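You operate a simulated robot arm through the tools that you are given. There is no shell and no other tool.

You run a simulated robot arm. Do the job below in one go: nothing can be reset, and whatever is moved stays where it is left.

JOB
Set the blue relief knob so that the display shows 350 kPa.
Fine: the pump is running. Free the lock first and lock it after. Then stop the pump and open the vent.

It is judged by the outcome, as a careful person would: the job done as asked, and still so three seconds after it is handed in. It fails if anything else is knocked over, pushed out of place, dropped, spilled or broken.

ROBOT AND FRAMES
A 6-joint arm with a three-finger gripper, fixed in place. Base frame: the origin is on the floor under the middle of its stand, x ahead of it, y to its left, z up. Readings come in m, degrees, newtons and seconds.
It reaches about 1.213 m from its shoulder. Its first joint turns from -166.0 to 166.0 degrees. Payload 4.89 kg.
Tool frame: the origin (TCP) lies between the finger pads and is the grasp point; the fingertips stand 0.03 m ahead of it; z points along the fingers, y is the line along which they close. The gripper opens to 0.164 m; its body begins 0.125 m behind the TCP.
Orientation is told as [roll, pitch, yaw] about the base's x, y, z axes, in that order, counted from this pose: with the fingers straight down and closing along the base's y, the tool's x points along the base's -x, its y along +y and its z along -z.

CONTROLS
- The arm moves only by the tool play_rows. Its argument "rows" is one flat list of numbers, 6 for each row, row after row: the shift along the tool's x, y, z in units of 300 mm (1.0 is 300 mm), then the turn, a rotation vector about the tool's x, y, z in units of 120 degrees (1.0 is 120 degrees). In form: [dx, dy, dz, wx, wy, wz, dx, dy, dz, wx, wy, wz, ...]. A call has 1 to 20 rows; each row is the pose to reach, as a shift and turn from the pose commanded when the call began, along the tool's axes at that moment. "fingers" is the opening, from 0 (shut) to 1 (fully open), set as the call begins (left out, the last holds). A call with a number of a shift or a turn outside -1 to 1 is refused whole. A row lasts 0.2 s, in which the tool goes at most 0.05 m and 8.6 degrees; a call with a longer step from one row to the next is refused whole, and so is a gripper value outside its range. Where a pose cannot be reached the arm comes as near as it can. A force on the tool above 90 N (or 10 N above the force at the start of the call, whichever is more), or a blocked arm, ends the call early, and 0.2 s more pass. Each finger travels about 0.108 m/s and halts on what it meets, pressing with about 33 N; the grip force reading is that of the motor and also rises with nothing between the fingers. The clock runs only during rows and for 0.2 s after the last one: add rows that repeat a pose to give the fingers time. The reply holds the time, the measured pose of the TCP, the force on the tool along the base axes, the opening and the grip force, in the units named above and with some noise, with the torque about the TCP (base axes, N m) and any sound that the robot's microphone picked up, and new pictures: "views" is both (left out), scene, wrist or none.
- Cameras (640 x 400 px; columns grow to the right, rows downward): "scene" is fixed at [0.0482, 0.5017, 1.3837]; the picture's right is [-0.91, -0.41, 0.00], its down [-0.12, 0.25, -0.96] and it looks along [0.40, -0.87, -0.28] (base axes); focal length 320 px, centre (320, 200). "wrist" rides on the gripper at [0.076, -0.001, -0.152] in the tool frame; the picture's right is [0.02, 1.00, 0.00], its down [-0.88, 0.02, -0.47] and it looks along [-0.47, 0.01, 0.88] (tool axes); focal length 247 px, centre (320, 200). There is no depth. A picture from a camera that has moved, and an enlarged one, comes with that camera's place and axes in the base frame and with its lens.
- lift_body(by): moves the trunk up (or, below 0, down) by that many m; the arm rides with it, the base frame stays. It gives what a move gives, with no picture.
- close_up(camera, box): a new picture of the part [left, top, right, bottom] of that camera's present view, enlarged. No time passes.
- finish_job(): hands the job in; it is judged then, once.

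Places have to be worked out from the pictures, the camera data and where the tool is seen. Open the gripper and draw the arm clear of the work before you hand the job in, unless the task says otherwise.

The tools are called after ">>>" as a command line: name --argument value ..., lists and objects as JSON in quotes. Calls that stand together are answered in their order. play_rows: Moves the arm, as the interface text tells. Its arguments: {"type":"object","properties":{"rows":{"type":"array","items":{"type":"number"}},"fingers":{"type":"number"},"views":{"type":"string","enum":["both","scene","wrist","none"]}},"required":["rows"]} The other tools are called the same way: lift_body (by) moves the trunk up or down; close_up (camera, box) takes an enlarged picture of a part of a camera's view; finish_job () hands the job in.

At the start:

```text
t: 0.0
ee_pos: [0.6015, -0.3249, 1.2058]
tool_rot: [-0.1, 0.1, 0.1]
contact_force: [-0.9, 0.0, -0.1]
ft_torque: [0.02, -0.02, -0.01]
opening: 0.164
grasp_force: 0.0
trunk travel left (down, up): [-0.175, 0.215]
```

scene: 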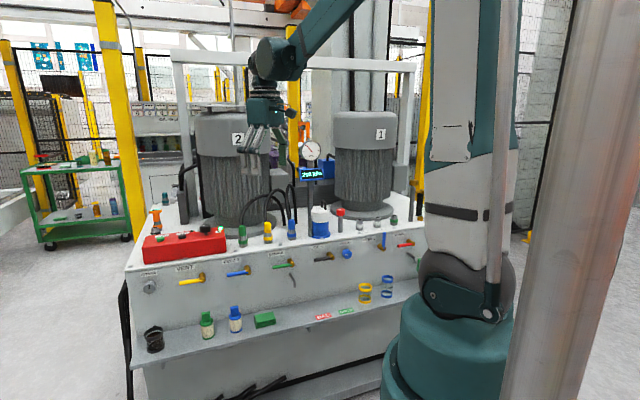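
wrist: 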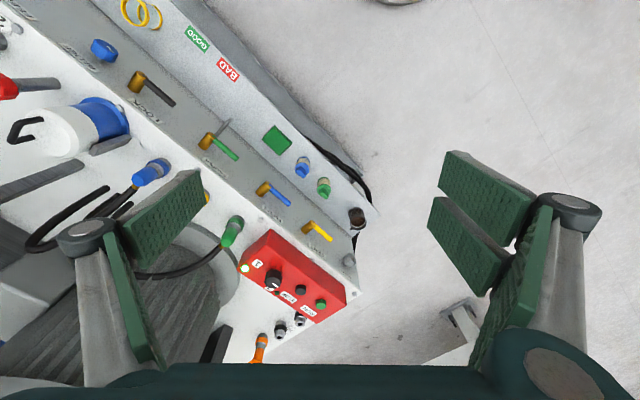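

I start by enlarging the pictures to read the labels and see the controls. Nothing moves yet.

>>> close_up --camera "scene" --box '[130, 200, 290, 300]'

>>> close_up --camera "scene" --box '[270, 200, 430, 300]'

>>> close_up --camera "scene" --box '[260, 120, 388, 200]'

>>> close_up --camera "wrist" --box '[200, 180, 392, 300]'

>>> close_up --camera "wrist" --box '[60, 20, 252, 140]'

```text
4.00 times, centred on (210, 250) of scene
camera zoom: at [0.0482, 0.5017, 1.3837], right [-0.91, -0.41, 0.0], down [-0.12, 0.25, -0.96], along [0.4, -0.87, -0.28], focal length 1280 px, centre (760, 0)
```

zoom: 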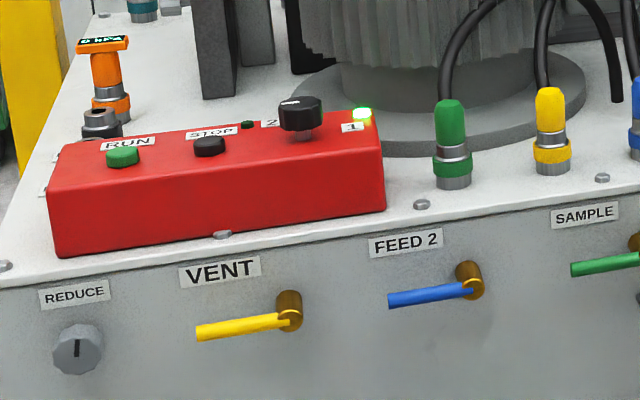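

```text
4.00 times, centred on (350, 250) of scene
camera zoom: at [0.0482, 0.5017, 1.3837], right [-0.91, -0.41, 0.0], down [-0.12, 0.25, -0.96], along [0.4, -0.87, -0.28], focal length 1280 px, centre (200, 0)
```

zoom: 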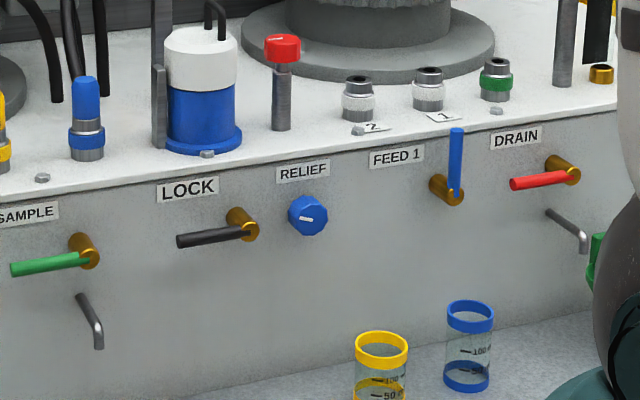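

```text
5.00 times, centred on (324, 160) of scene
camera zoom: at [0.0482, 0.5017, 1.3837], right [-0.91, -0.41, 0.0], down [-0.12, 0.25, -0.96], along [0.4, -0.87, -0.28], focal length 1600 px, centre (300, 400)
```

zoom: 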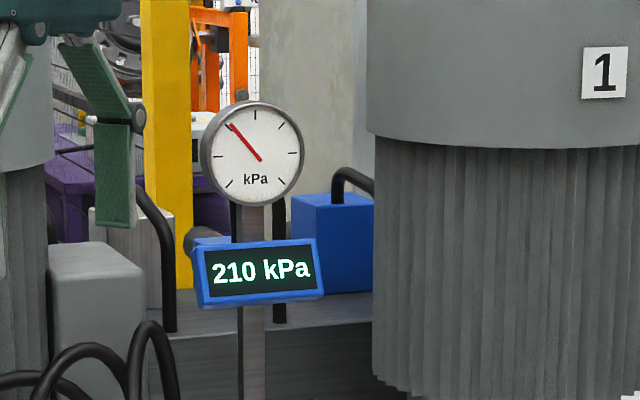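

```text
3.33 times, centred on (296, 240) of wrist
camera zoom: at [0.525, -0.3261, 1.3582], right [-0.02, 1.0, 0.0], down [0.88, 0.02, 0.47], along [0.47, 0.01, -0.88], focal length 823 px, centre (400, 67)
```

zoom: 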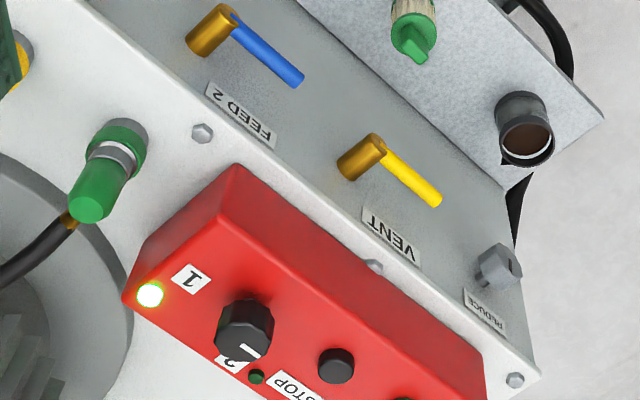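

```text
3.33 times, centred on (156, 80) of wrist
camera zoom: at [0.525, -0.3261, 1.3582], right [-0.02, 1.0, 0.0], down [0.88, 0.02, 0.47], along [0.47, 0.01, -0.88], focal length 823 px, centre (867, 600)
```

zoom: 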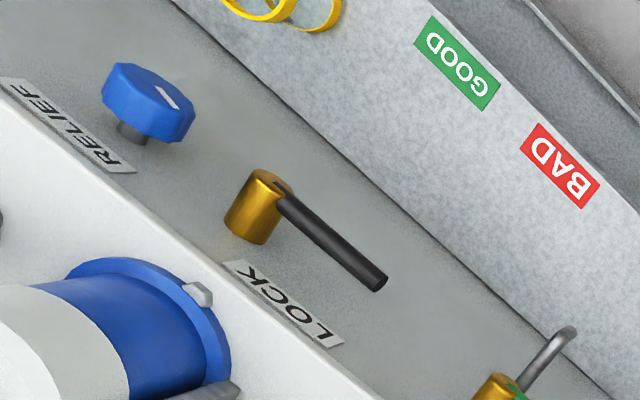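

The panel runs at about 45° to the base axes. By stereo the LOCK pivot is near (0.56, -0.74, 0.73), the RELIEF knob near (0.50, -0.785, 0.735) and the VENT pivot near (0.96, -0.35, 0.72). I look closer at the pump control box and the lever and knob marks before moving.

>>> close_up --camera "wrist" --box '[230, 220, 358, 340]'

>>> close_up --camera "scene" --box '[136, 212, 232, 272]'

>>> close_up --camera "scene" --box '[308, 232, 372, 272]'

>>> close_up --camera "scene" --box '[130, 280, 290, 380]'

>>> close_up --camera "scene" --box '[270, 270, 430, 370]'

```text
3.33 times, centred on (294, 280) of wrist
camera zoom: at [0.525, -0.3261, 1.3582], right [-0.02, 1.0, 0.0], down [0.88, 0.02, 0.47], along [0.47, 0.01, -0.88], focal length 823 px, centre (407, -67)
```

zoom: 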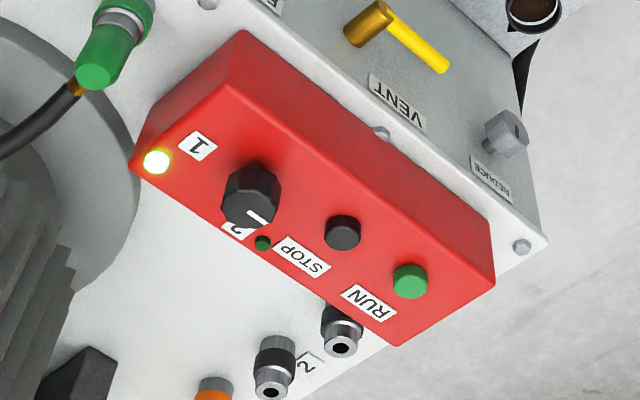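

```text
6.67 times, centred on (184, 242) of scene
camera zoom: at [0.0482, 0.5017, 1.3837], right [-0.91, -0.41, 0.0], down [-0.12, 0.25, -0.96], along [0.4, -0.87, -0.28], focal length 2133 px, centre (1227, -80)
```

zoom: 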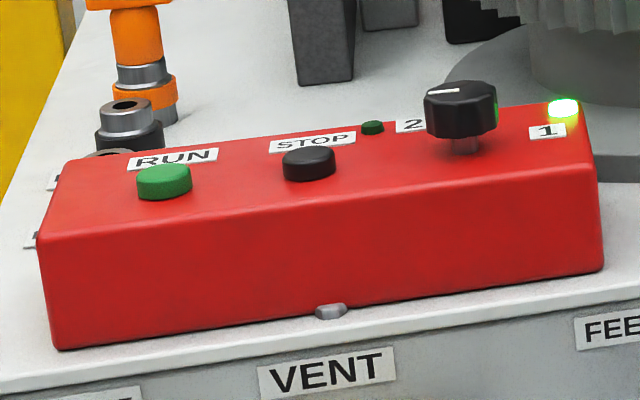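

```text
10.00 times, centred on (340, 252) of scene
camera zoom: at [0.0482, 0.5017, 1.3837], right [-0.91, -0.41, 0.0], down [-0.12, 0.25, -0.96], along [0.4, -0.87, -0.28], focal length 3199 px, centre (120, -320)
```

zoom: 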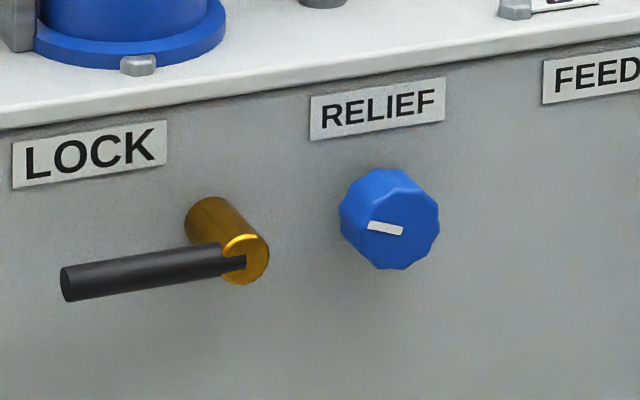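

```text
4.00 times, centred on (210, 330) of scene
camera zoom: at [0.0482, 0.5017, 1.3837], right [-0.91, -0.41, 0.0], down [-0.12, 0.25, -0.96], along [0.4, -0.87, -0.28], focal length 1280 px, centre (760, -320)
```

zoom: 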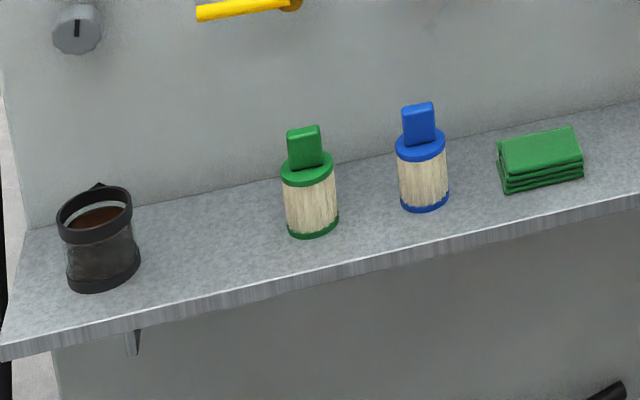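

```text
4.00 times, centred on (350, 320) of scene
camera zoom: at [0.0482, 0.5017, 1.3837], right [-0.91, -0.41, 0.0], down [-0.12, 0.25, -0.96], along [0.4, -0.87, -0.28], focal length 1280 px, centre (200, -280)
```

zoom: 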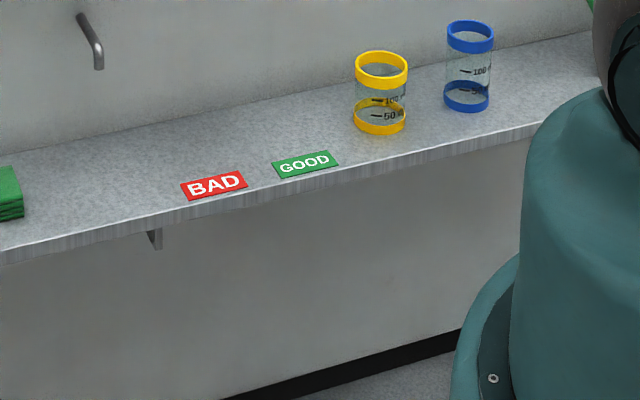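

The pump box has RUN (green), STOP (black) and a selector. LED 1 is lit while the selector mark seems to point toward 2, so I'll watch for that when I stop the pump. First I turn the tool about its axis, high and clear of the panel, so that after tilting it faces the panel with the camera on top.

>>> play_rows --rows '[0, 0, 0, 0, 0, -0.07, 0, 0, 0, 0, 0, -0.14, 0, 0, 0, 0, 0, -0.21, 0, 0, 0, 0, 0, -0.28, 0, 0, 0, 0, 0, -0.35, 0, 0, 0, 0, 0, -0.42, 0, 0, 0, 0, 0, -0.49, 0, 0, 0, 0, 0, -0.56]' --views "both"

```text
t: 1.8
ee_pos: [0.6005, -0.3247, 1.2069]
tool_rot: [0.0, 0.0, 67.4]
contact_force: [-0.5, 0.0, -0.8]
ft_torque: [0.01, -0.02, -0.01]
opening: 0.1641
grasp_force: 0.1
trunk travel left (down, up): [-0.175, 0.215]
camera wrist: at [0.5734, -0.3958, 1.3586], right [-0.93, 0.36, 0.0], down [0.32, 0.82, 0.47], along [0.17, 0.44, -0.88], focal length 247 px, centre (320, 200)
```

scene: 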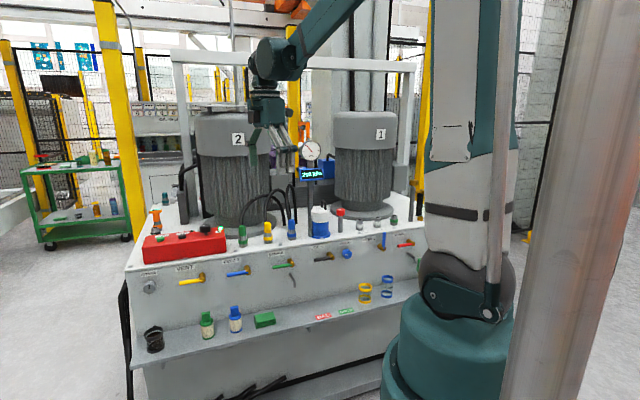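
wrist: 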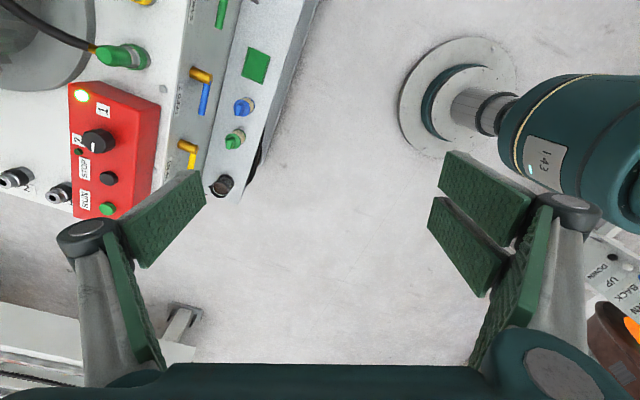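

The yaw went as expected with the position held. I do the second half of the turn.

>>> play_rows --rows '[0, 0, 0, 0, 0, -0.07, 0, 0, 0, 0, 0, -0.14, 0, 0, 0, 0, 0, -0.21, 0, 0, 0, 0, 0, -0.28, 0, 0, 0, 0, 0, -0.35, 0, 0, 0, 0, 0, -0.42, 0, 0, 0, 0, 0, -0.49, 0, 0, 0, 0, 0, -0.556]' --views "both"

```text
t: 3.6
ee_pos: [0.6021, -0.3258, 1.2058]
tool_rot: [0.0, 0.0, 134.1]
contact_force: [0.3, 0.6, -0.4]
ft_torque: [0.04, -0.03, 0.01]
opening: 0.1638
grasp_force: 0.0
trunk travel left (down, up): [-0.175, 0.215]
camera wrist: at [0.656, -0.3781, 1.3589], right [-0.7, -0.71, 0.0], down [-0.63, 0.62, 0.47], along [-0.34, 0.33, -0.88], focal length 247 px, centre (320, 200)
```

scene: 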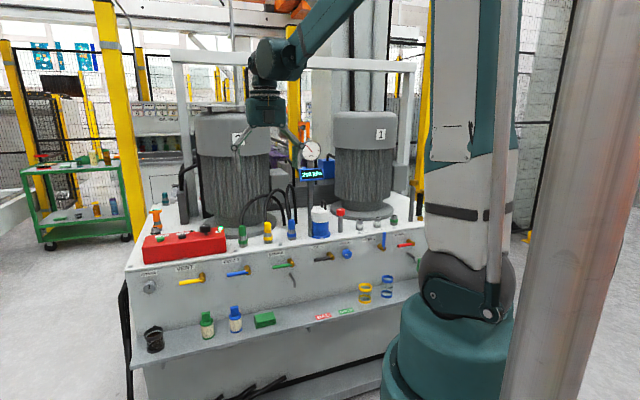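
wrist: 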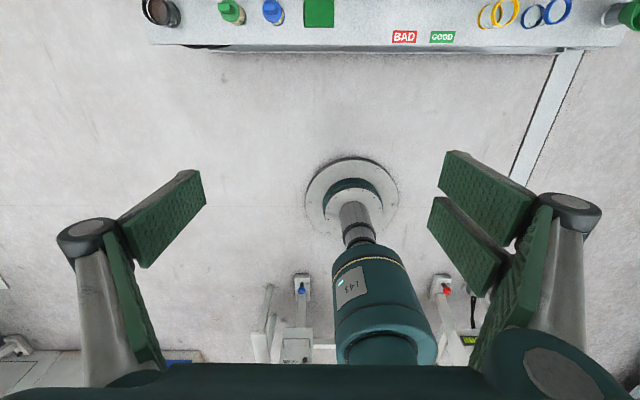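

The tool is now aligned with the panel: the shelf edge is parallel to the picture. The shelf is at z≈0.49. I tilt the tool to horizontal, pointing at the panel, while lowering it in front of the LOCK lever with about 0.17 m standoff.

>>> play_rows --rows '[0.0269, 0.0735, 0.0778, 0, 0.0625, 0, 0.0538, 0.147, 0.1556, 0, 0.125, 0, 0.0807, 0.2205, 0.2334, 0, 0.1875, 0, 0.1076, 0.294, 0.3112, 0, 0.25, 0, 0.1345, 0.3675, 0.389, 0, 0.3125, 0, 0.1614, 0.441, 0.4668, 0, 0.375, 0, 0.1883, 0.5145, 0.5446, 0, 0.4375, 0, 0.2152, 0.588, 0.6224, 0, 0.5, 0, 0.2421, 0.6615, 0.7002, 0, 0.5625, 0, 0.269, 0.735, 0.778, 0, 0.625, 0, 0.2959, 0.8085, 0.8558, 0, 0.6875, 0, 0.3228, 0.882, 0.9336, 0, 0.75, 0]' --views "both"

```text
t: 6.2
ee_pos: [0.5704, -0.5998, 1.1005]
tool_rot: [2.3, 87.2, 134.2]
contact_force: [-0.5, 3.9, 1.0]
ft_torque: [0.09, 0.12, -0.42]
opening: 0.1641
grasp_force: 0.0
out of reach, approached as far as the arm can: row 8, 9, 10, 11, 12
trunk travel left (down, up): [-0.175, 0.215]
camera wrist: at [0.4726, -0.4867, 1.1842], right [-0.75, -0.67, 0.02], down [-0.36, 0.37, -0.86], along [0.56, -0.65, -0.52], focal length 247 px, centre (320, 200)
```

scene: 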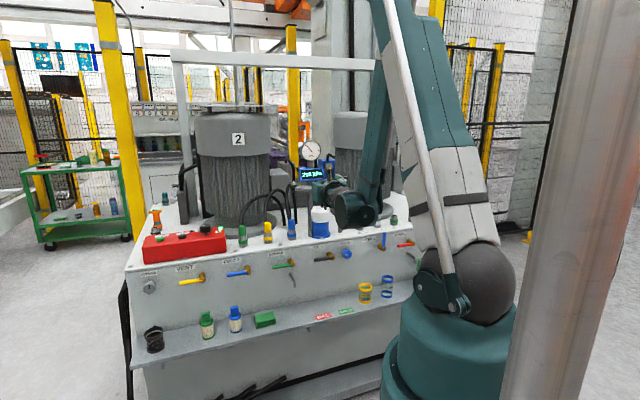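
wrist: 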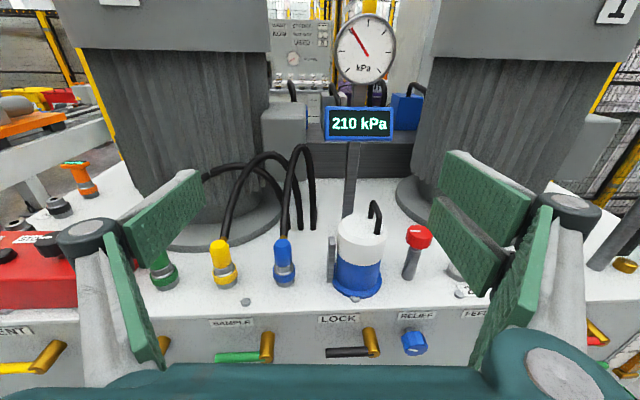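

Rows 8–12 were out of reach: the wrist gets folded too close to the shoulder at this height. The tool now points at the panel from (0.57, -0.60, 1.10). I raise the trunk so the shoulder sits higher and the arm is less folded when working low.

>>> lift_body --by 0.12

```text
t: 7.7
ee_pos: [0.5693, -0.6014, 1.2185]
tool_rot: [0.9, 87.0, 132.7]
contact_force: [-0.2, -0.8, -0.2]
ft_torque: [0.0, -0.03, -0.05]
opening: 0.164
grasp_force: 0.0
trunk travel left (down, up): [-0.295, 0.095]
```

The arm rode up by 0.12 m. I test a short 5 cm descent to check how the commanded pose follows.

>>> play_rows --rows '[-0.0833, 0, 0, 0, 0, 0, -0.1667, 0, 0, 0, 0, 0]' --views "none"

```text
t: 8.3
ee_pos: [0.58, -0.6133, 1.2103]
tool_rot: [1.0, 86.9, 132.7]
contact_force: [-0.9, 1.6, 0.0]
ft_torque: [0.08, 0.03, 0.04]
opening: 0.1639
grasp_force: 0.1
out of reach, approached as far as the arm can: row 1, 2
trunk travel left (down, up): [-0.295, 0.095]
```

The 5 cm down-request came out as 1.6 cm outward and 0.8 cm down. That points to a wrist-bend limit, so the trunk should be low rather than high. I tilt the tool 15° downward, back off from the panel, then lower the trunk.

>>> play_rows --rows '[0, 0, 0, 0, -0.0625, 0, 0, 0, 0, 0, -0.125, 0, 0, 0, -0.1, 0, -0.15, 0, 0, 0, -0.2, 0, -0.18, 0, 0, 0, -0.3, 0, -0.2, 0]' --views "scene"

```text
t: 9.5
ee_pos: [0.5301, -0.5373, 1.2144]
tool_rot: [0.4, 63.0, 131.2]
contact_force: [-0.1, -1.2, -0.3]
ft_torque: [0.02, -0.02, 0.0]
opening: 0.1643
grasp_force: 0.0
out of reach, approached as far as the arm can: row 2, 3, 4, 5
trunk travel left (down, up): [-0.295, 0.095]
```

scene: 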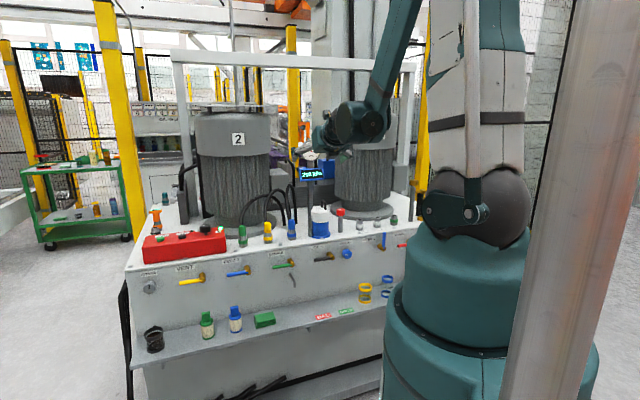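

The tool is back about 0.16 m from the lever plane at z 1.21. Lowering the trunk nearly fully now keeps the tool clear in front of the panel, ending around z 0.92.

>>> lift_body --by -0.29

>>> play_rows --rows '[0, 0, 0, 0, 0, 0]' --views "both"

```text
t: 12.4
ee_pos: [0.5301, -0.5369, 0.9248]
tool_rot: [0.4, 63.1, 131.2]
contact_force: [-0.9, 0.2, 0.2]
ft_torque: [0.02, 0.02, 0.0]
opening: 0.164
grasp_force: 0.1
trunk travel left (down, up): [-0.005, 0.385]
```

```text
t: 12.8
ee_pos: [0.53, -0.5384, 0.9256]
tool_rot: [0.4, 63.2, 131.2]
contact_force: [-0.2, 0.7, -0.4]
ft_torque: [0.0, -0.01, 0.0]
opening: 0.1641
grasp_force: 0.1
trunk travel left (down, up): [-0.005, 0.385]
camera wrist: at [0.4654, -0.4582, 1.0621], right [-0.75, -0.66, 0.02], down [-0.55, 0.61, -0.57], along [0.36, -0.44, -0.82], focal length 247 px, centre (320, 200)
```

scene: 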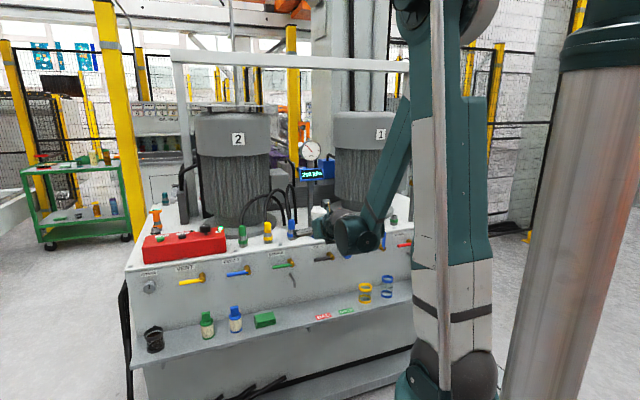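
wrist: 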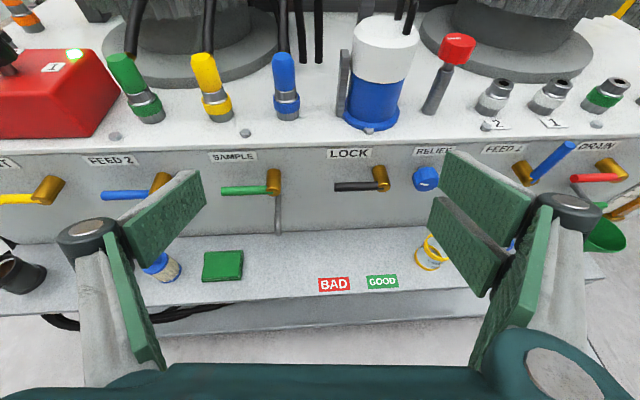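

Now the arm is low and the forearm less steep, with a good view of the controls. I enlarge both views around LOCK and RELIEF for exact positions.

>>> close_up --camera "wrist" --box '[300, 130, 460, 230]'

>>> close_up --camera "scene" --box '[280, 215, 376, 275]'

>>> close_up --camera "wrist" --box '[440, 110, 600, 210]'

```text
4.00 times, centred on (380, 180) of wrist
camera zoom: at [0.4654, -0.4582, 1.0621], right [-0.75, -0.66, 0.02], down [-0.55, 0.61, -0.57], along [0.36, -0.44, -0.82], focal length 988 px, centre (80, 280)
```

zoom: 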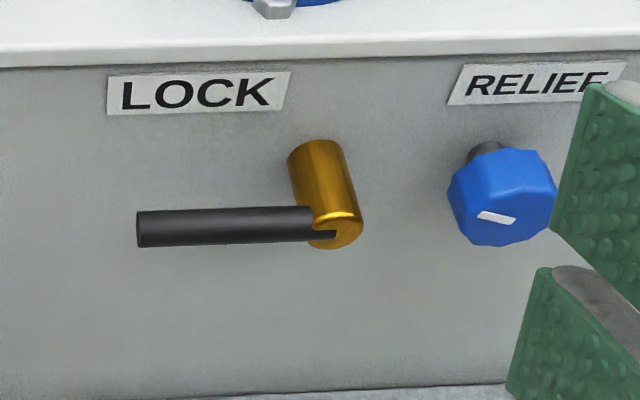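

```text
6.67 times, centred on (328, 245) of scene
camera zoom: at [0.0482, 0.5017, 1.3837], right [-0.91, -0.41, 0.0], down [-0.12, 0.25, -0.96], along [0.4, -0.87, -0.28], focal length 2133 px, centre (267, -100)
```

zoom: 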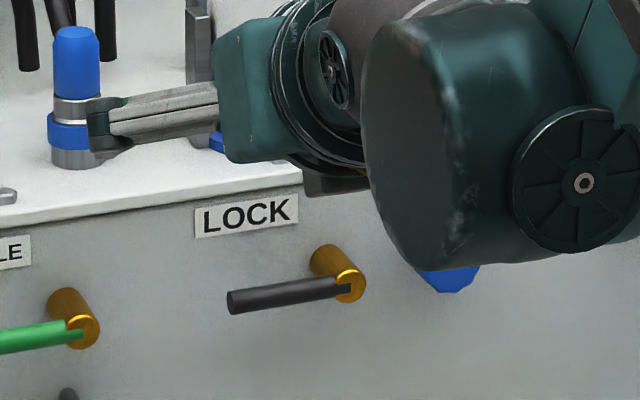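

```text
4.00 times, centred on (520, 160) of wrist
camera zoom: at [0.4654, -0.4582, 1.0621], right [-0.75, -0.66, 0.02], down [-0.55, 0.61, -0.57], along [0.36, -0.44, -0.82], focal length 988 px, centre (-480, 360)
```

zoom: 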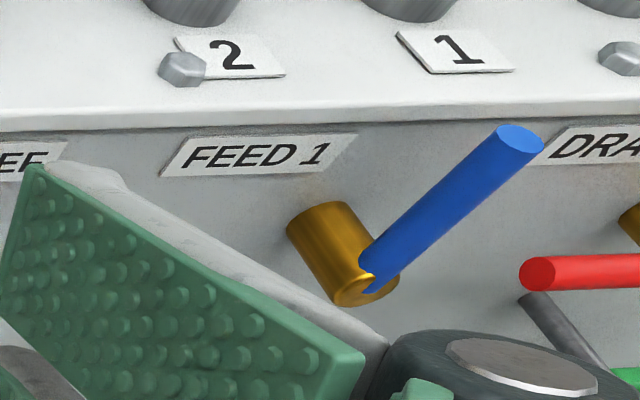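

By stereo the LOCK pivot front is at about (0.553, -0.738, 0.716), the lever end at (0.615, -0.682, 0.716), and the RELIEF knob face at (0.501, -0.795, 0.715), ⌀≈45 mm. I close the fingers here, clear of everything, to see their shape as a pusher.

>>> play_rows --rows '[0, 0, 0, 0, 0, 0, 0, 0, 0, 0, 0, 0, 0, 0, 0, 0, 0, 0, 0, 0, 0, 0, 0, 0, 0, 0, 0, 0, 0, 0]' --fingers 0 --views "both"

```text
t: 14.0
ee_pos: [0.5304, -0.5374, 0.9242]
tool_rot: [0.4, 63.1, 131.2]
contact_force: [-0.4, 0.4, 0.6]
ft_torque: [0.0, -0.02, 0.03]
opening: 0.0
grasp_force: 32.8
trunk travel left (down, up): [-0.005, 0.385]
camera wrist: at [0.4654, -0.4582, 1.0621], right [-0.75, -0.66, 0.02], down [-0.55, 0.61, -0.57], along [0.36, -0.44, -0.82], focal length 247 px, centre (320, 200)
```

scene: 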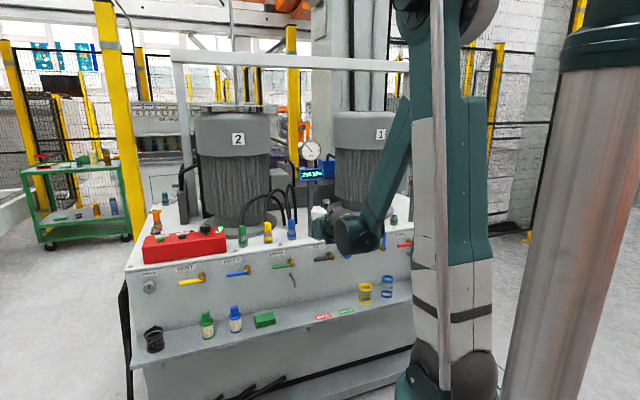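
wrist: 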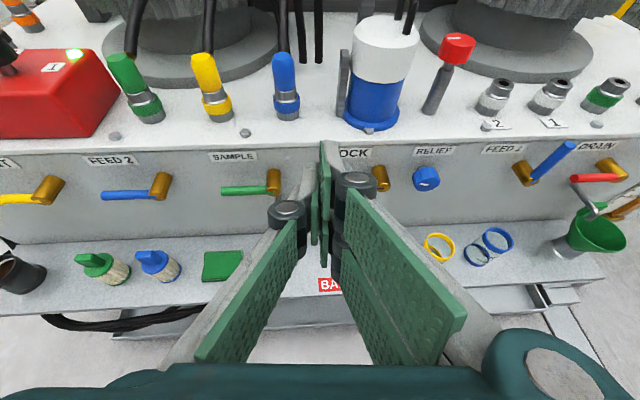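

The closed fingers form a narrow tip that works as a pusher. I move in front of and just below the LOCK lever at standoff, keeping the 27° down tilt and correcting the yaw to the panel normal.

>>> play_rows --rows '[-0.0915, 0.0225, 0.0591, 0.0021, 0, -0.0011, -0.1831, 0.0449, 0.1182, 0.0043, 0, -0.0022, -0.2746, 0.0674, 0.1773, 0.0064, 0, -0.0033, -0.3662, 0.0899, 0.2364, 0.0086, 0, -0.0044, -0.4577, 0.1123, 0.2954, 0.0107, 0, -0.0054, -0.5492, 0.1348, 0.3545, 0.0128, 0, -0.0065, -0.6408, 0.1572, 0.4136, 0.015, 0, -0.0076, -0.7323, 0.1797, 0.4727, 0.0171, 0, -0.0087]' --views "both"

```text
t: 15.8
ee_pos: [0.587, -0.6042, 0.7806]
tool_rot: [1.4, 62.9, 131.6]
contact_force: [-2.7, 5.0, 2.4]
ft_torque: [0.04, 0.12, -0.09]
opening: 0.0
grasp_force: 32.5
out of reach, approached as far as the arm can: row 1, 2, 3, 4, 5, 6, 7, 8
trunk travel left (down, up): [-0.005, 0.385]
camera wrist: at [0.5229, -0.5249, 0.9183], right [-0.76, -0.65, 0.03], down [-0.55, 0.61, -0.57], along [0.35, -0.45, -0.82], focal length 247 px, centre (320, 200)
```

scene: 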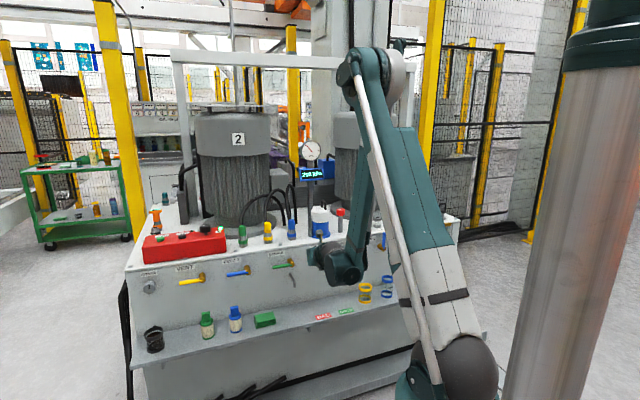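
wrist: 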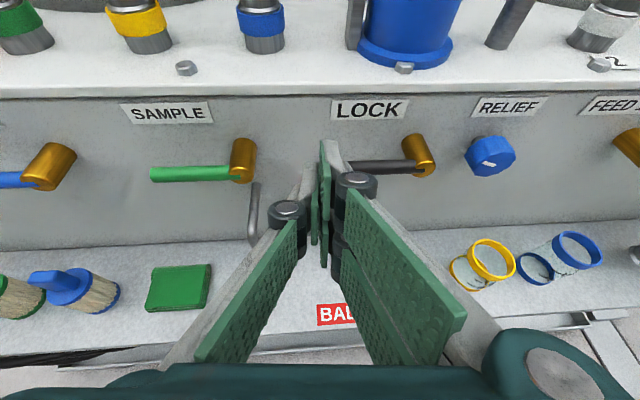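

Again all rows were limited, and the shift has a sideways part (about 5 cm left) plus a roll error. That suggests a wrist-roll joint limit rather than plain reach. I test this by rolling the tool back +24° about its axis with a small retreat, then look at the response.

>>> play_rows --rows '[0.05, 0, -0.03, 0, 0, 0.05, 0.08, 0, -0.06, 0, 0, 0.1, 0.1, 0, -0.08, 0, 0, 0.15, 0.1, 0, -0.08, 0, 0, 0.2]' --views "none"

>>> play_rows --rows '[-0.08, 0, 0, 0, 0, 0, -0.16, 0, 0, 0, 0, 0]' --views "none"

```text
t: 16.8
ee_pos: [0.5804, -0.5979, 0.8162]
tool_rot: [-37.5, 54.7, 86.6]
contact_force: [-0.1, -0.6, -0.2]
ft_torque: [0.01, -0.01, 0.02]
opening: 0.0
grasp_force: 33.4
trunk travel left (down, up): [-0.005, 0.385]
```

```text
t: 17.4
ee_pos: [0.589, -0.5786, 0.7899]
tool_rot: [-37.4, 54.6, 86.8]
contact_force: [-0.9, -0.8, 0.1]
ft_torque: [0.0, 0.0, 0.02]
opening: 0.0002
grasp_force: 33.2
out of reach, approached as far as the arm can: row 2
trunk travel left (down, up): [-0.005, 0.385]
```

The forearm seems unable to be steeper than about 71° below horizontal, and a roll limit was active too, which the +24° roll has freed. I set the tool to about 42° down tilt, aligned with the panel, left of the LOCK lever's end.

>>> play_rows --rows '[0.0064, 0.0077, 0.0054, -0.0089, -0.0404, -0.0038, 0.0129, 0.0153, 0.0109, -0.0177, -0.0807, -0.0076, 0.0193, 0.023, 0.0163, -0.0266, -0.1211, -0.0114]' --views "both"

```text
t: 18.2
ee_pos: [0.5851, -0.5864, 0.7907]
tool_rot: [-24.4, 42.9, 99.9]
contact_force: [-0.5, -0.2, 0.6]
ft_torque: [-0.02, 0.04, -0.01]
opening: 0.0
grasp_force: 32.8
trunk travel left (down, up): [-0.005, 0.385]
camera wrist: at [0.5183, -0.5573, 0.9457], right [-0.85, -0.45, -0.29], down [-0.37, 0.88, -0.29], along [0.38, -0.14, -0.91], focal length 247 px, centre (320, 200)
```

scene: 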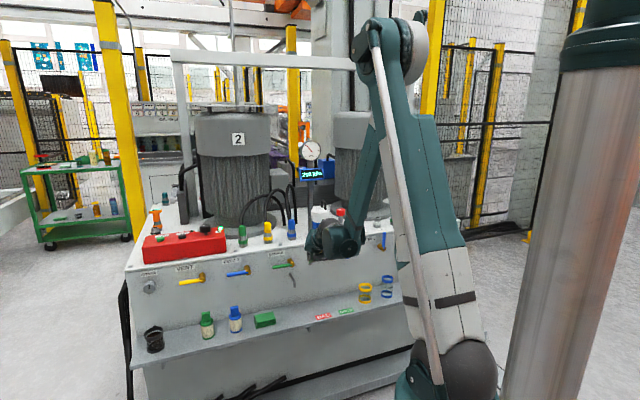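
wrist: 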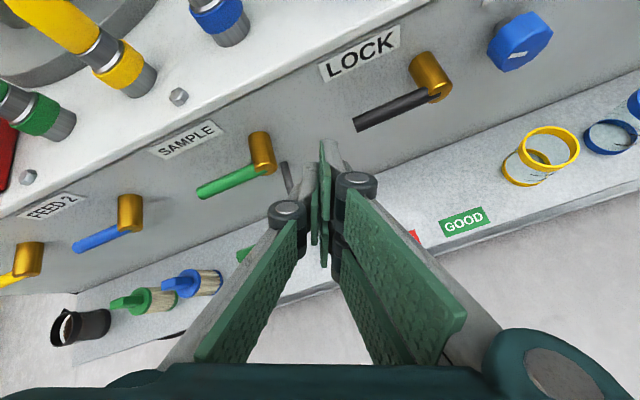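

That pose is in reach. The path is forward to lever depth just left of the LOCK lever end, then down, then right to sit just under the lever, stopping there to check.

>>> play_rows --rows '[0.033, -0.004, 0.1, 0, 0, 0, 0.0667, -0.0083, 0.1993, 0, 0, 0, 0.0026, 0.0202, 0.2758, 0, 0, 0, -0.0616, 0.0488, 0.3522, 0, 0, 0, -0.1257, 0.0773, 0.4287, 0, 0, 0, -0.0844, 0.1702, 0.4287, 0, 0, 0, -0.043, 0.263, 0.4287, 0, 0, 0]' --views "both"

```text
t: 19.8
ee_pos: [0.5844, -0.6816, 0.6748]
tool_rot: [-24.4, 42.9, 99.8]
contact_force: [-0.2, 0.7, -0.6]
ft_torque: [-0.04, 0.01, -0.03]
opening: 0.0001
grasp_force: 33.0
trunk travel left (down, up): [-0.005, 0.385]
camera wrist: at [0.517, -0.6518, 0.8279], right [-0.85, -0.45, -0.29], down [-0.37, 0.88, -0.29], along [0.38, -0.14, -0.91], focal length 247 px, centre (320, 200)
```

scene: 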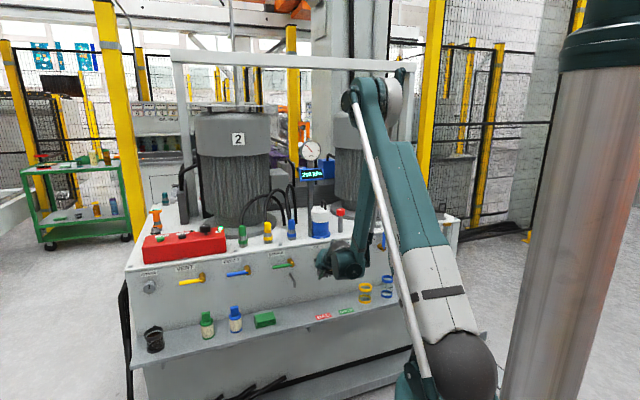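
wrist: 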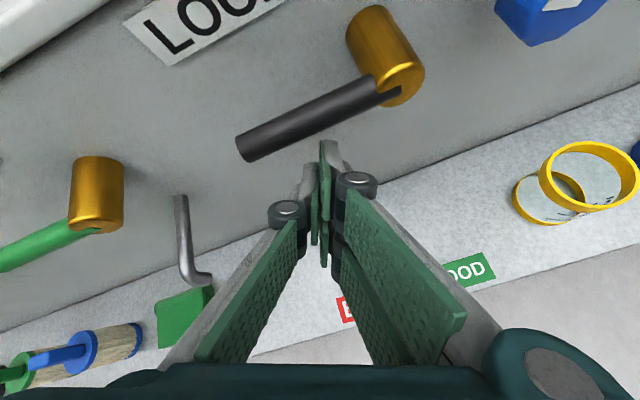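

The fingertips sit about 3 cm below the LOCK lever with no contact. I now push the lever upward along its arc, the first 30°, and check the response.

>>> play_rows --rows '[0.0243, 0.014, -0.0147, 0, 0, 0, 0.0378, -0.005, -0.0327, 0, 0, 0, 0.0513, -0.0233, -0.0507, 0, 0, 0, 0.069, -0.0355, -0.0697, 0, 0, 0, 0.0867, -0.0477, -0.0887, 0, 0, 0]' --views "both"

```text
t: 21.0
ee_pos: [0.585, -0.6798, 0.7125]
tool_rot: [-24.3, 42.8, 99.9]
contact_force: [-1.4, 1.2, -0.6]
ft_torque: [0.0, 0.01, -0.01]
opening: 0.0
grasp_force: 33.0
trunk travel left (down, up): [-0.005, 0.385]
camera wrist: at [0.5177, -0.6505, 0.8677], right [-0.85, -0.45, -0.29], down [-0.37, 0.88, -0.29], along [0.38, -0.14, -0.91], focal length 247 px, centre (320, 200)
```

scene: 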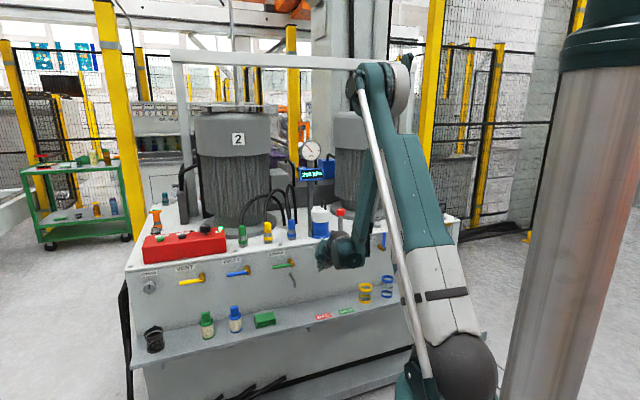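
wrist: 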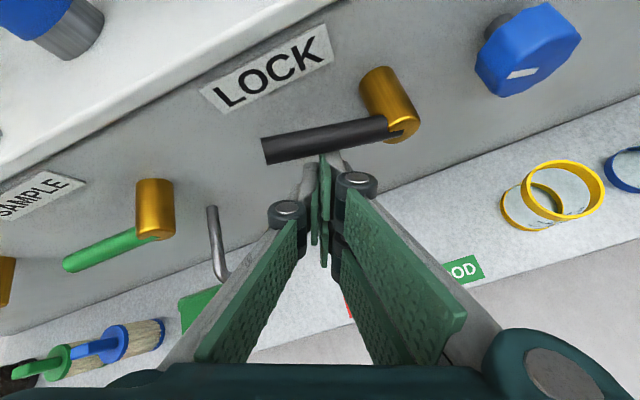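

The lever has started turning upward (about 12°) with light force. I continue the arc to about 75° lever angle and check again.

>>> play_rows --rows '[0.0225, -0.002, -0.0194, 0, 0, 0, 0.045, -0.004, -0.0387, 0, 0, 0, 0.0657, -0.003, -0.0552, 0, 0, 0, 0.0863, -0.002, -0.0717, 0, 0, 0, 0.107, 0.0055, -0.0858, 0, 0, 0, 0.1277, 0.013, -0.1, 0, 0, 0, 0.1474, 0.0268, -0.1113, 0, 0, 0, 0.167, 0.0407, -0.1227, 0, 0, 0]' --views "wrist"

```text
t: 22.8
ee_pos: [0.5605, -0.6991, 0.7667]
tool_rot: [-24.4, 43.0, 99.7]
contact_force: [2.2, 3.2, -1.2]
ft_torque: [-0.01, -0.01, 0.06]
opening: 0.0
grasp_force: 32.5
trunk travel left (down, up): [-0.005, 0.385]
camera wrist: at [0.4935, -0.6711, 0.9213], right [-0.85, -0.45, -0.29], down [-0.37, 0.88, -0.29], along [0.38, -0.14, -0.91], focal length 247 px, centre (320, 200)
```

wrist: 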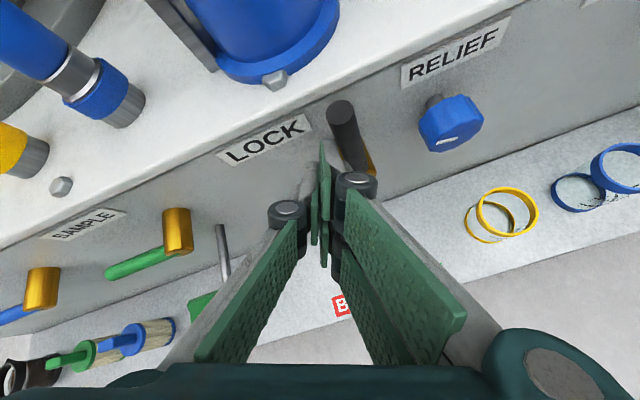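

The lever is up to about 75°. I push the last bit to vertical and read the force for a stop.

>>> play_rows --rows '[0.0185, 0.019, -0.0082, 0, 0, 0, 0.037, 0.038, -0.0163, 0, 0, 0]' --views "both"

>>> close_up --camera "wrist" --box '[270, 60, 430, 220]'

```text
t: 23.4
ee_pos: [0.5598, -0.7009, 0.7716]
tool_rot: [-24.4, 42.4, 100.5]
contact_force: [55.3, 33.5, -27.4]
ft_torque: [2.93, -1.04, 5.74]
opening: 0.0
grasp_force: 33.0
trunk travel left (down, up): [-0.005, 0.385]
stopped in row 2: the force on the tool passed its limit at 100 N (the readings are from after the stop); the commanded pose is now the measured one
camera wrist: at [0.4925, -0.6743, 0.9255], right [-0.84, -0.46, -0.29], down [-0.38, 0.88, -0.28], along [0.38, -0.13, -0.91], focal length 247 px, centre (320, 200)
```

scene: 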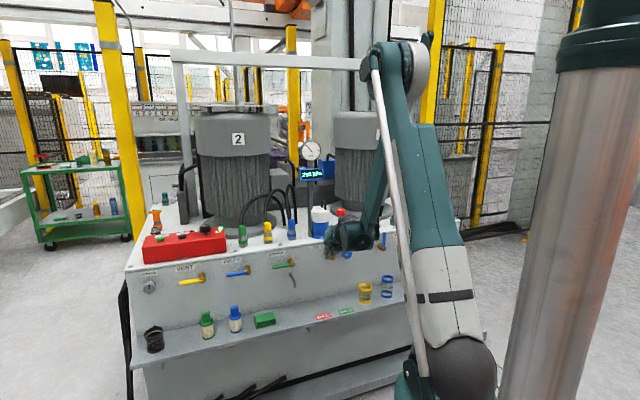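
wrist: 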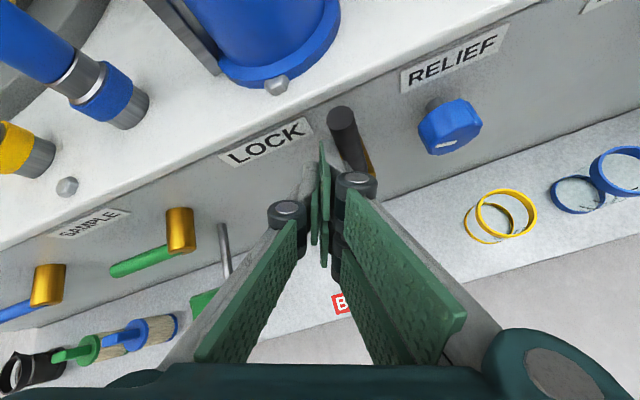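

```text
2.50 times, centred on (350, 140) of wrist
camera zoom: at [0.4925, -0.6743, 0.9255], right [-0.84, -0.46, -0.29], down [-0.38, 0.88, -0.28], along [0.38, -0.13, -0.91], focal length 617 px, centre (245, 350)
```

zoom: 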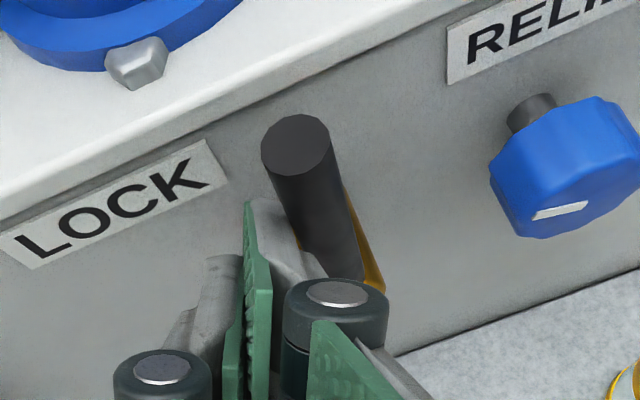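

The lever met a stop (force to 100 N pushing back) and stands upright, which I take as the freed position. I move off to the left first, then retreat, and look at the lever and display.

>>> play_rows --rows '[-0.0203, -0.0457, 0, 0, 0, 0, -0.0407, -0.0913, 0, 0, 0, 0, -0.122, -0.055, -0.099, 0, 0, 0, -0.158, -0.0387, -0.2427, 0, 0, 0]' --views "both"

>>> close_up --camera "scene" --box '[290, 140, 390, 270]'

>>> close_up --camera "wrist" --box '[300, 20, 492, 140]'

```text
t: 24.4
ee_pos: [0.5216, -0.6284, 0.7932]
tool_rot: [-24.4, 42.5, 100.2]
contact_force: [1.6, -1.6, -2.0]
ft_torque: [0.09, 0.01, 0.03]
opening: 0.0
grasp_force: 33.5
trunk travel left (down, up): [-0.005, 0.385]
camera wrist: at [0.4539, -0.5997, 0.947], right [-0.84, -0.45, -0.29], down [-0.38, 0.88, -0.28], along [0.38, -0.13, -0.91], focal length 247 px, centre (320, 200)
```

scene: 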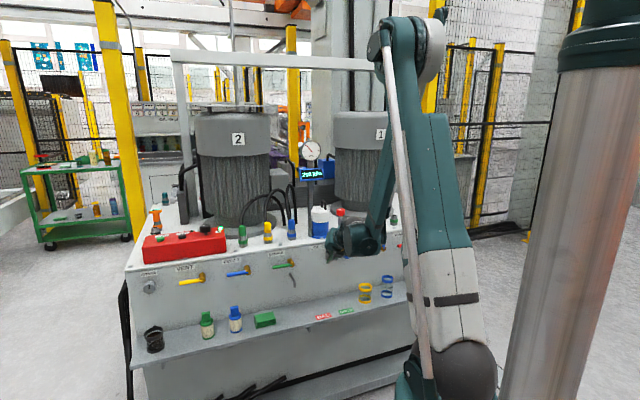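
wrist: 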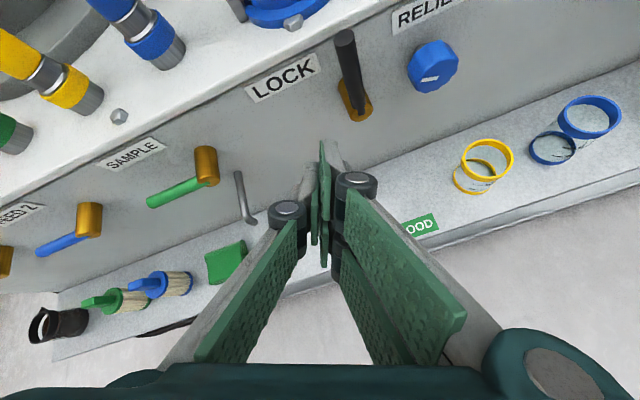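

```text
3.08 times, centred on (340, 205) of scene
camera zoom: at [0.0482, 0.5017, 1.3837], right [-0.91, -0.41, 0.0], down [-0.12, 0.25, -0.96], along [0.4, -0.87, -0.28], focal length 984 px, centre (258, 185)
```

zoom: 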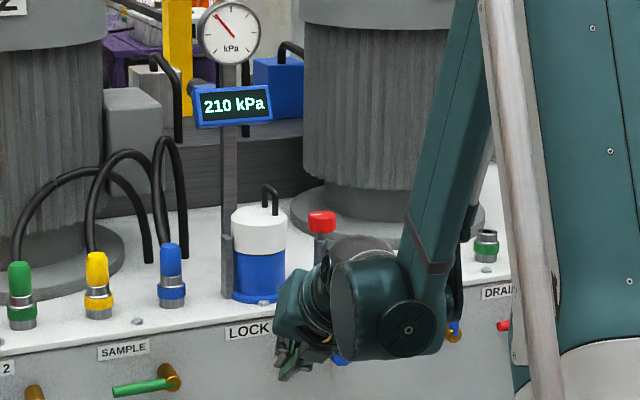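

```text
3.33 times, centred on (396, 80) of wrist
camera zoom: at [0.4539, -0.5997, 0.947], right [-0.84, -0.45, -0.29], down [-0.38, 0.88, -0.28], along [0.38, -0.13, -0.91], focal length 823 px, centre (67, 600)
```

zoom: 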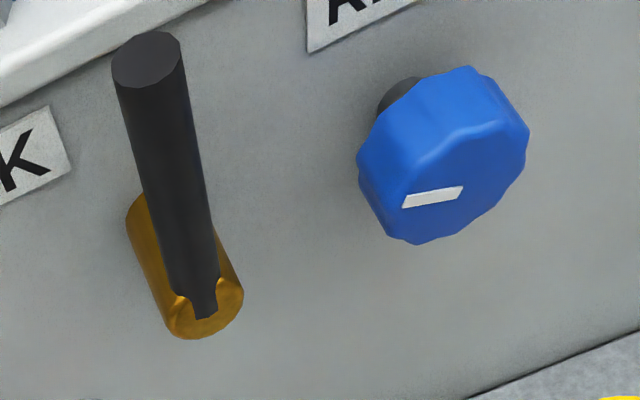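

The lever is upright and the display still reads 210 kPa, as the knob hasn't been touched. I move to a pre-grasp in front of and above the RELIEF knob (t≈-0.185 along the panel, z≈0.717), with a flatter tilt of 30°, fingers closing near-horizontally, opened to about 75 mm.

>>> play_rows --rows '[0.048, 0.0979, -0.0048, 0.007, 0.0245, -0.0248, 0.096, 0.1959, -0.0095, 0.014, 0.0489, -0.0495, 0.144, 0.2938, -0.0143, 0.0209, 0.0734, -0.0743, 0.192, 0.3917, -0.019, 0.0279, 0.0978, -0.099, 0.192, 0.3917, -0.019, 0.0279, 0.0978, -0.099]' --fingers 0.457 --views "both"

```text
t: 25.6
ee_pos: [0.4978, -0.6715, 0.8]
tool_rot: [-17.3, 58.1, 105.6]
contact_force: [-0.4, 1.2, -0.5]
ft_torque: [-0.02, 0.04, -0.02]
opening: 0.0749
grasp_force: 0.0
out of reach, approached as far as the arm can: row 1, 2, 3, 4, 5
trunk travel left (down, up): [-0.005, 0.385]
camera wrist: at [0.4323, -0.6024, 0.9422], right [-0.85, -0.51, -0.14], down [-0.38, 0.77, -0.51], along [0.37, -0.38, -0.85], focal length 247 px, centre (320, 200)
```

scene: 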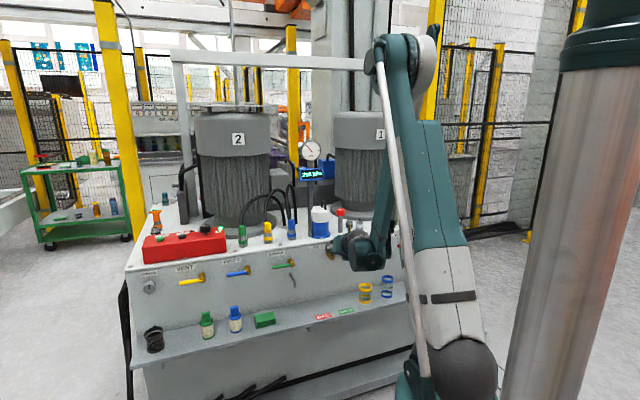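
wrist: 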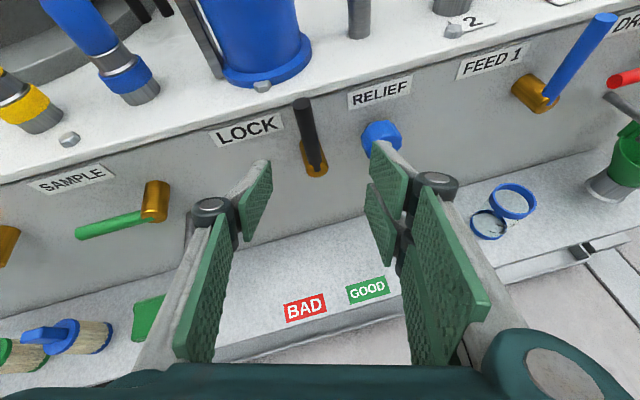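

The sideways roll limit shows again: the tool stopped at t≈-0.10 with a small roll. I'll approach the knob with more clockwise roll, leaning the tool up-right: 40° tilt, roll 35°, fingers above-left and below-right of the knob, away from the lock lever.

>>> play_rows --rows '[0.0043, 0.0833, 0.0143, 0.0417, -0.0234, 0.0234, 0.0087, 0.1665, 0.0287, 0.0833, -0.0468, 0.0468, 0.013, 0.2498, 0.043, 0.125, -0.0702, 0.0701, 0.0174, 0.333, 0.0574, 0.1666, -0.0936, 0.0935, 0.0217, 0.4163, 0.0717, 0.2083, -0.117, 0.1169]' --views "both"

```text
t: 26.8
ee_pos: [0.5537, -0.6712, 0.7749]
tool_rot: [-40.7, 36.0, 88.9]
contact_force: [-0.1, 2.9, 1.6]
ft_torque: [-0.1, 0.1, -0.19]
opening: 0.075
grasp_force: 0.0
out of reach, approached as far as the arm can: row 1, 2, 3, 4, 5
trunk travel left (down, up): [-0.005, 0.385]
camera wrist: at [0.4544, -0.661, 0.9149], right [-0.77, -0.39, -0.51], down [-0.31, 0.92, -0.24], along [0.57, -0.03, -0.82], focal length 247 px, centre (320, 200)
```

scene: 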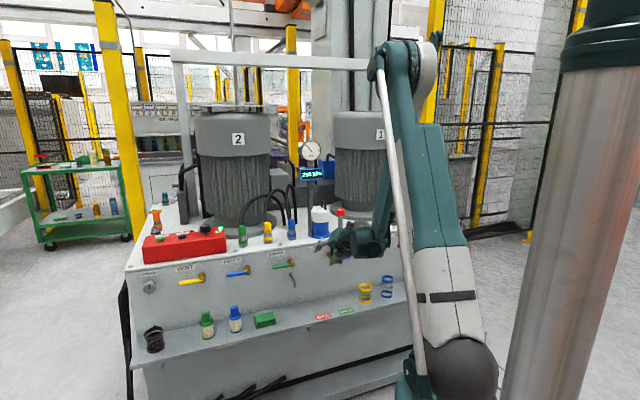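
wrist: 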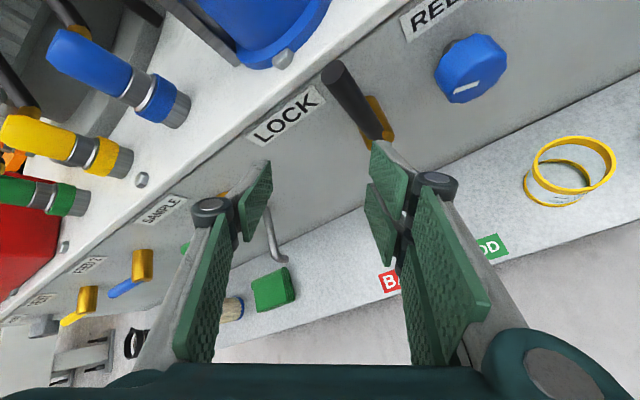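

The limit is a last-joint (roll) limit that depends on sideways pointing. Staying far from it means rolling the tool well around, toward camera-below. I retreat a little and roll clockwise in two calls to an orientation tilted 36°, with the finger pair on the left of the knob.

>>> play_rows --rows '[0.0116, 0.0154, -0.0394, 0.0044, 0.0108, 0.0684, 0.0232, 0.0308, -0.0788, 0.0088, 0.0216, 0.1369, 0.0348, 0.0461, -0.1182, 0.0132, 0.0324, 0.2053, 0.0464, 0.0615, -0.1577, 0.0176, 0.0433, 0.2738, 0.0579, 0.0769, -0.1971, 0.022, 0.0541, 0.3422, 0.0695, 0.0923, -0.2365, 0.0264, 0.0649, 0.4106, 0.0811, 0.1076, -0.2759, 0.0308, 0.0757, 0.4791, 0.0927, 0.123, -0.3153, 0.0352, 0.0865, 0.5475]' --fingers 0.366 --views "scene"

```text
t: 28.6
ee_pos: [0.4652, -0.6667, 0.8297]
tool_rot: [-58.4, -10.6, 38.3]
contact_force: [1.2, 0.0, -0.4]
ft_torque: [0.03, -0.02, -0.01]
opening: 0.0603
grasp_force: 0.0
trunk travel left (down, up): [-0.005, 0.385]
```

scene: 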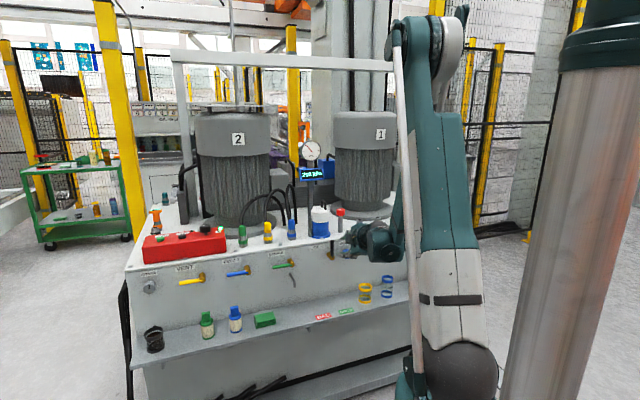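

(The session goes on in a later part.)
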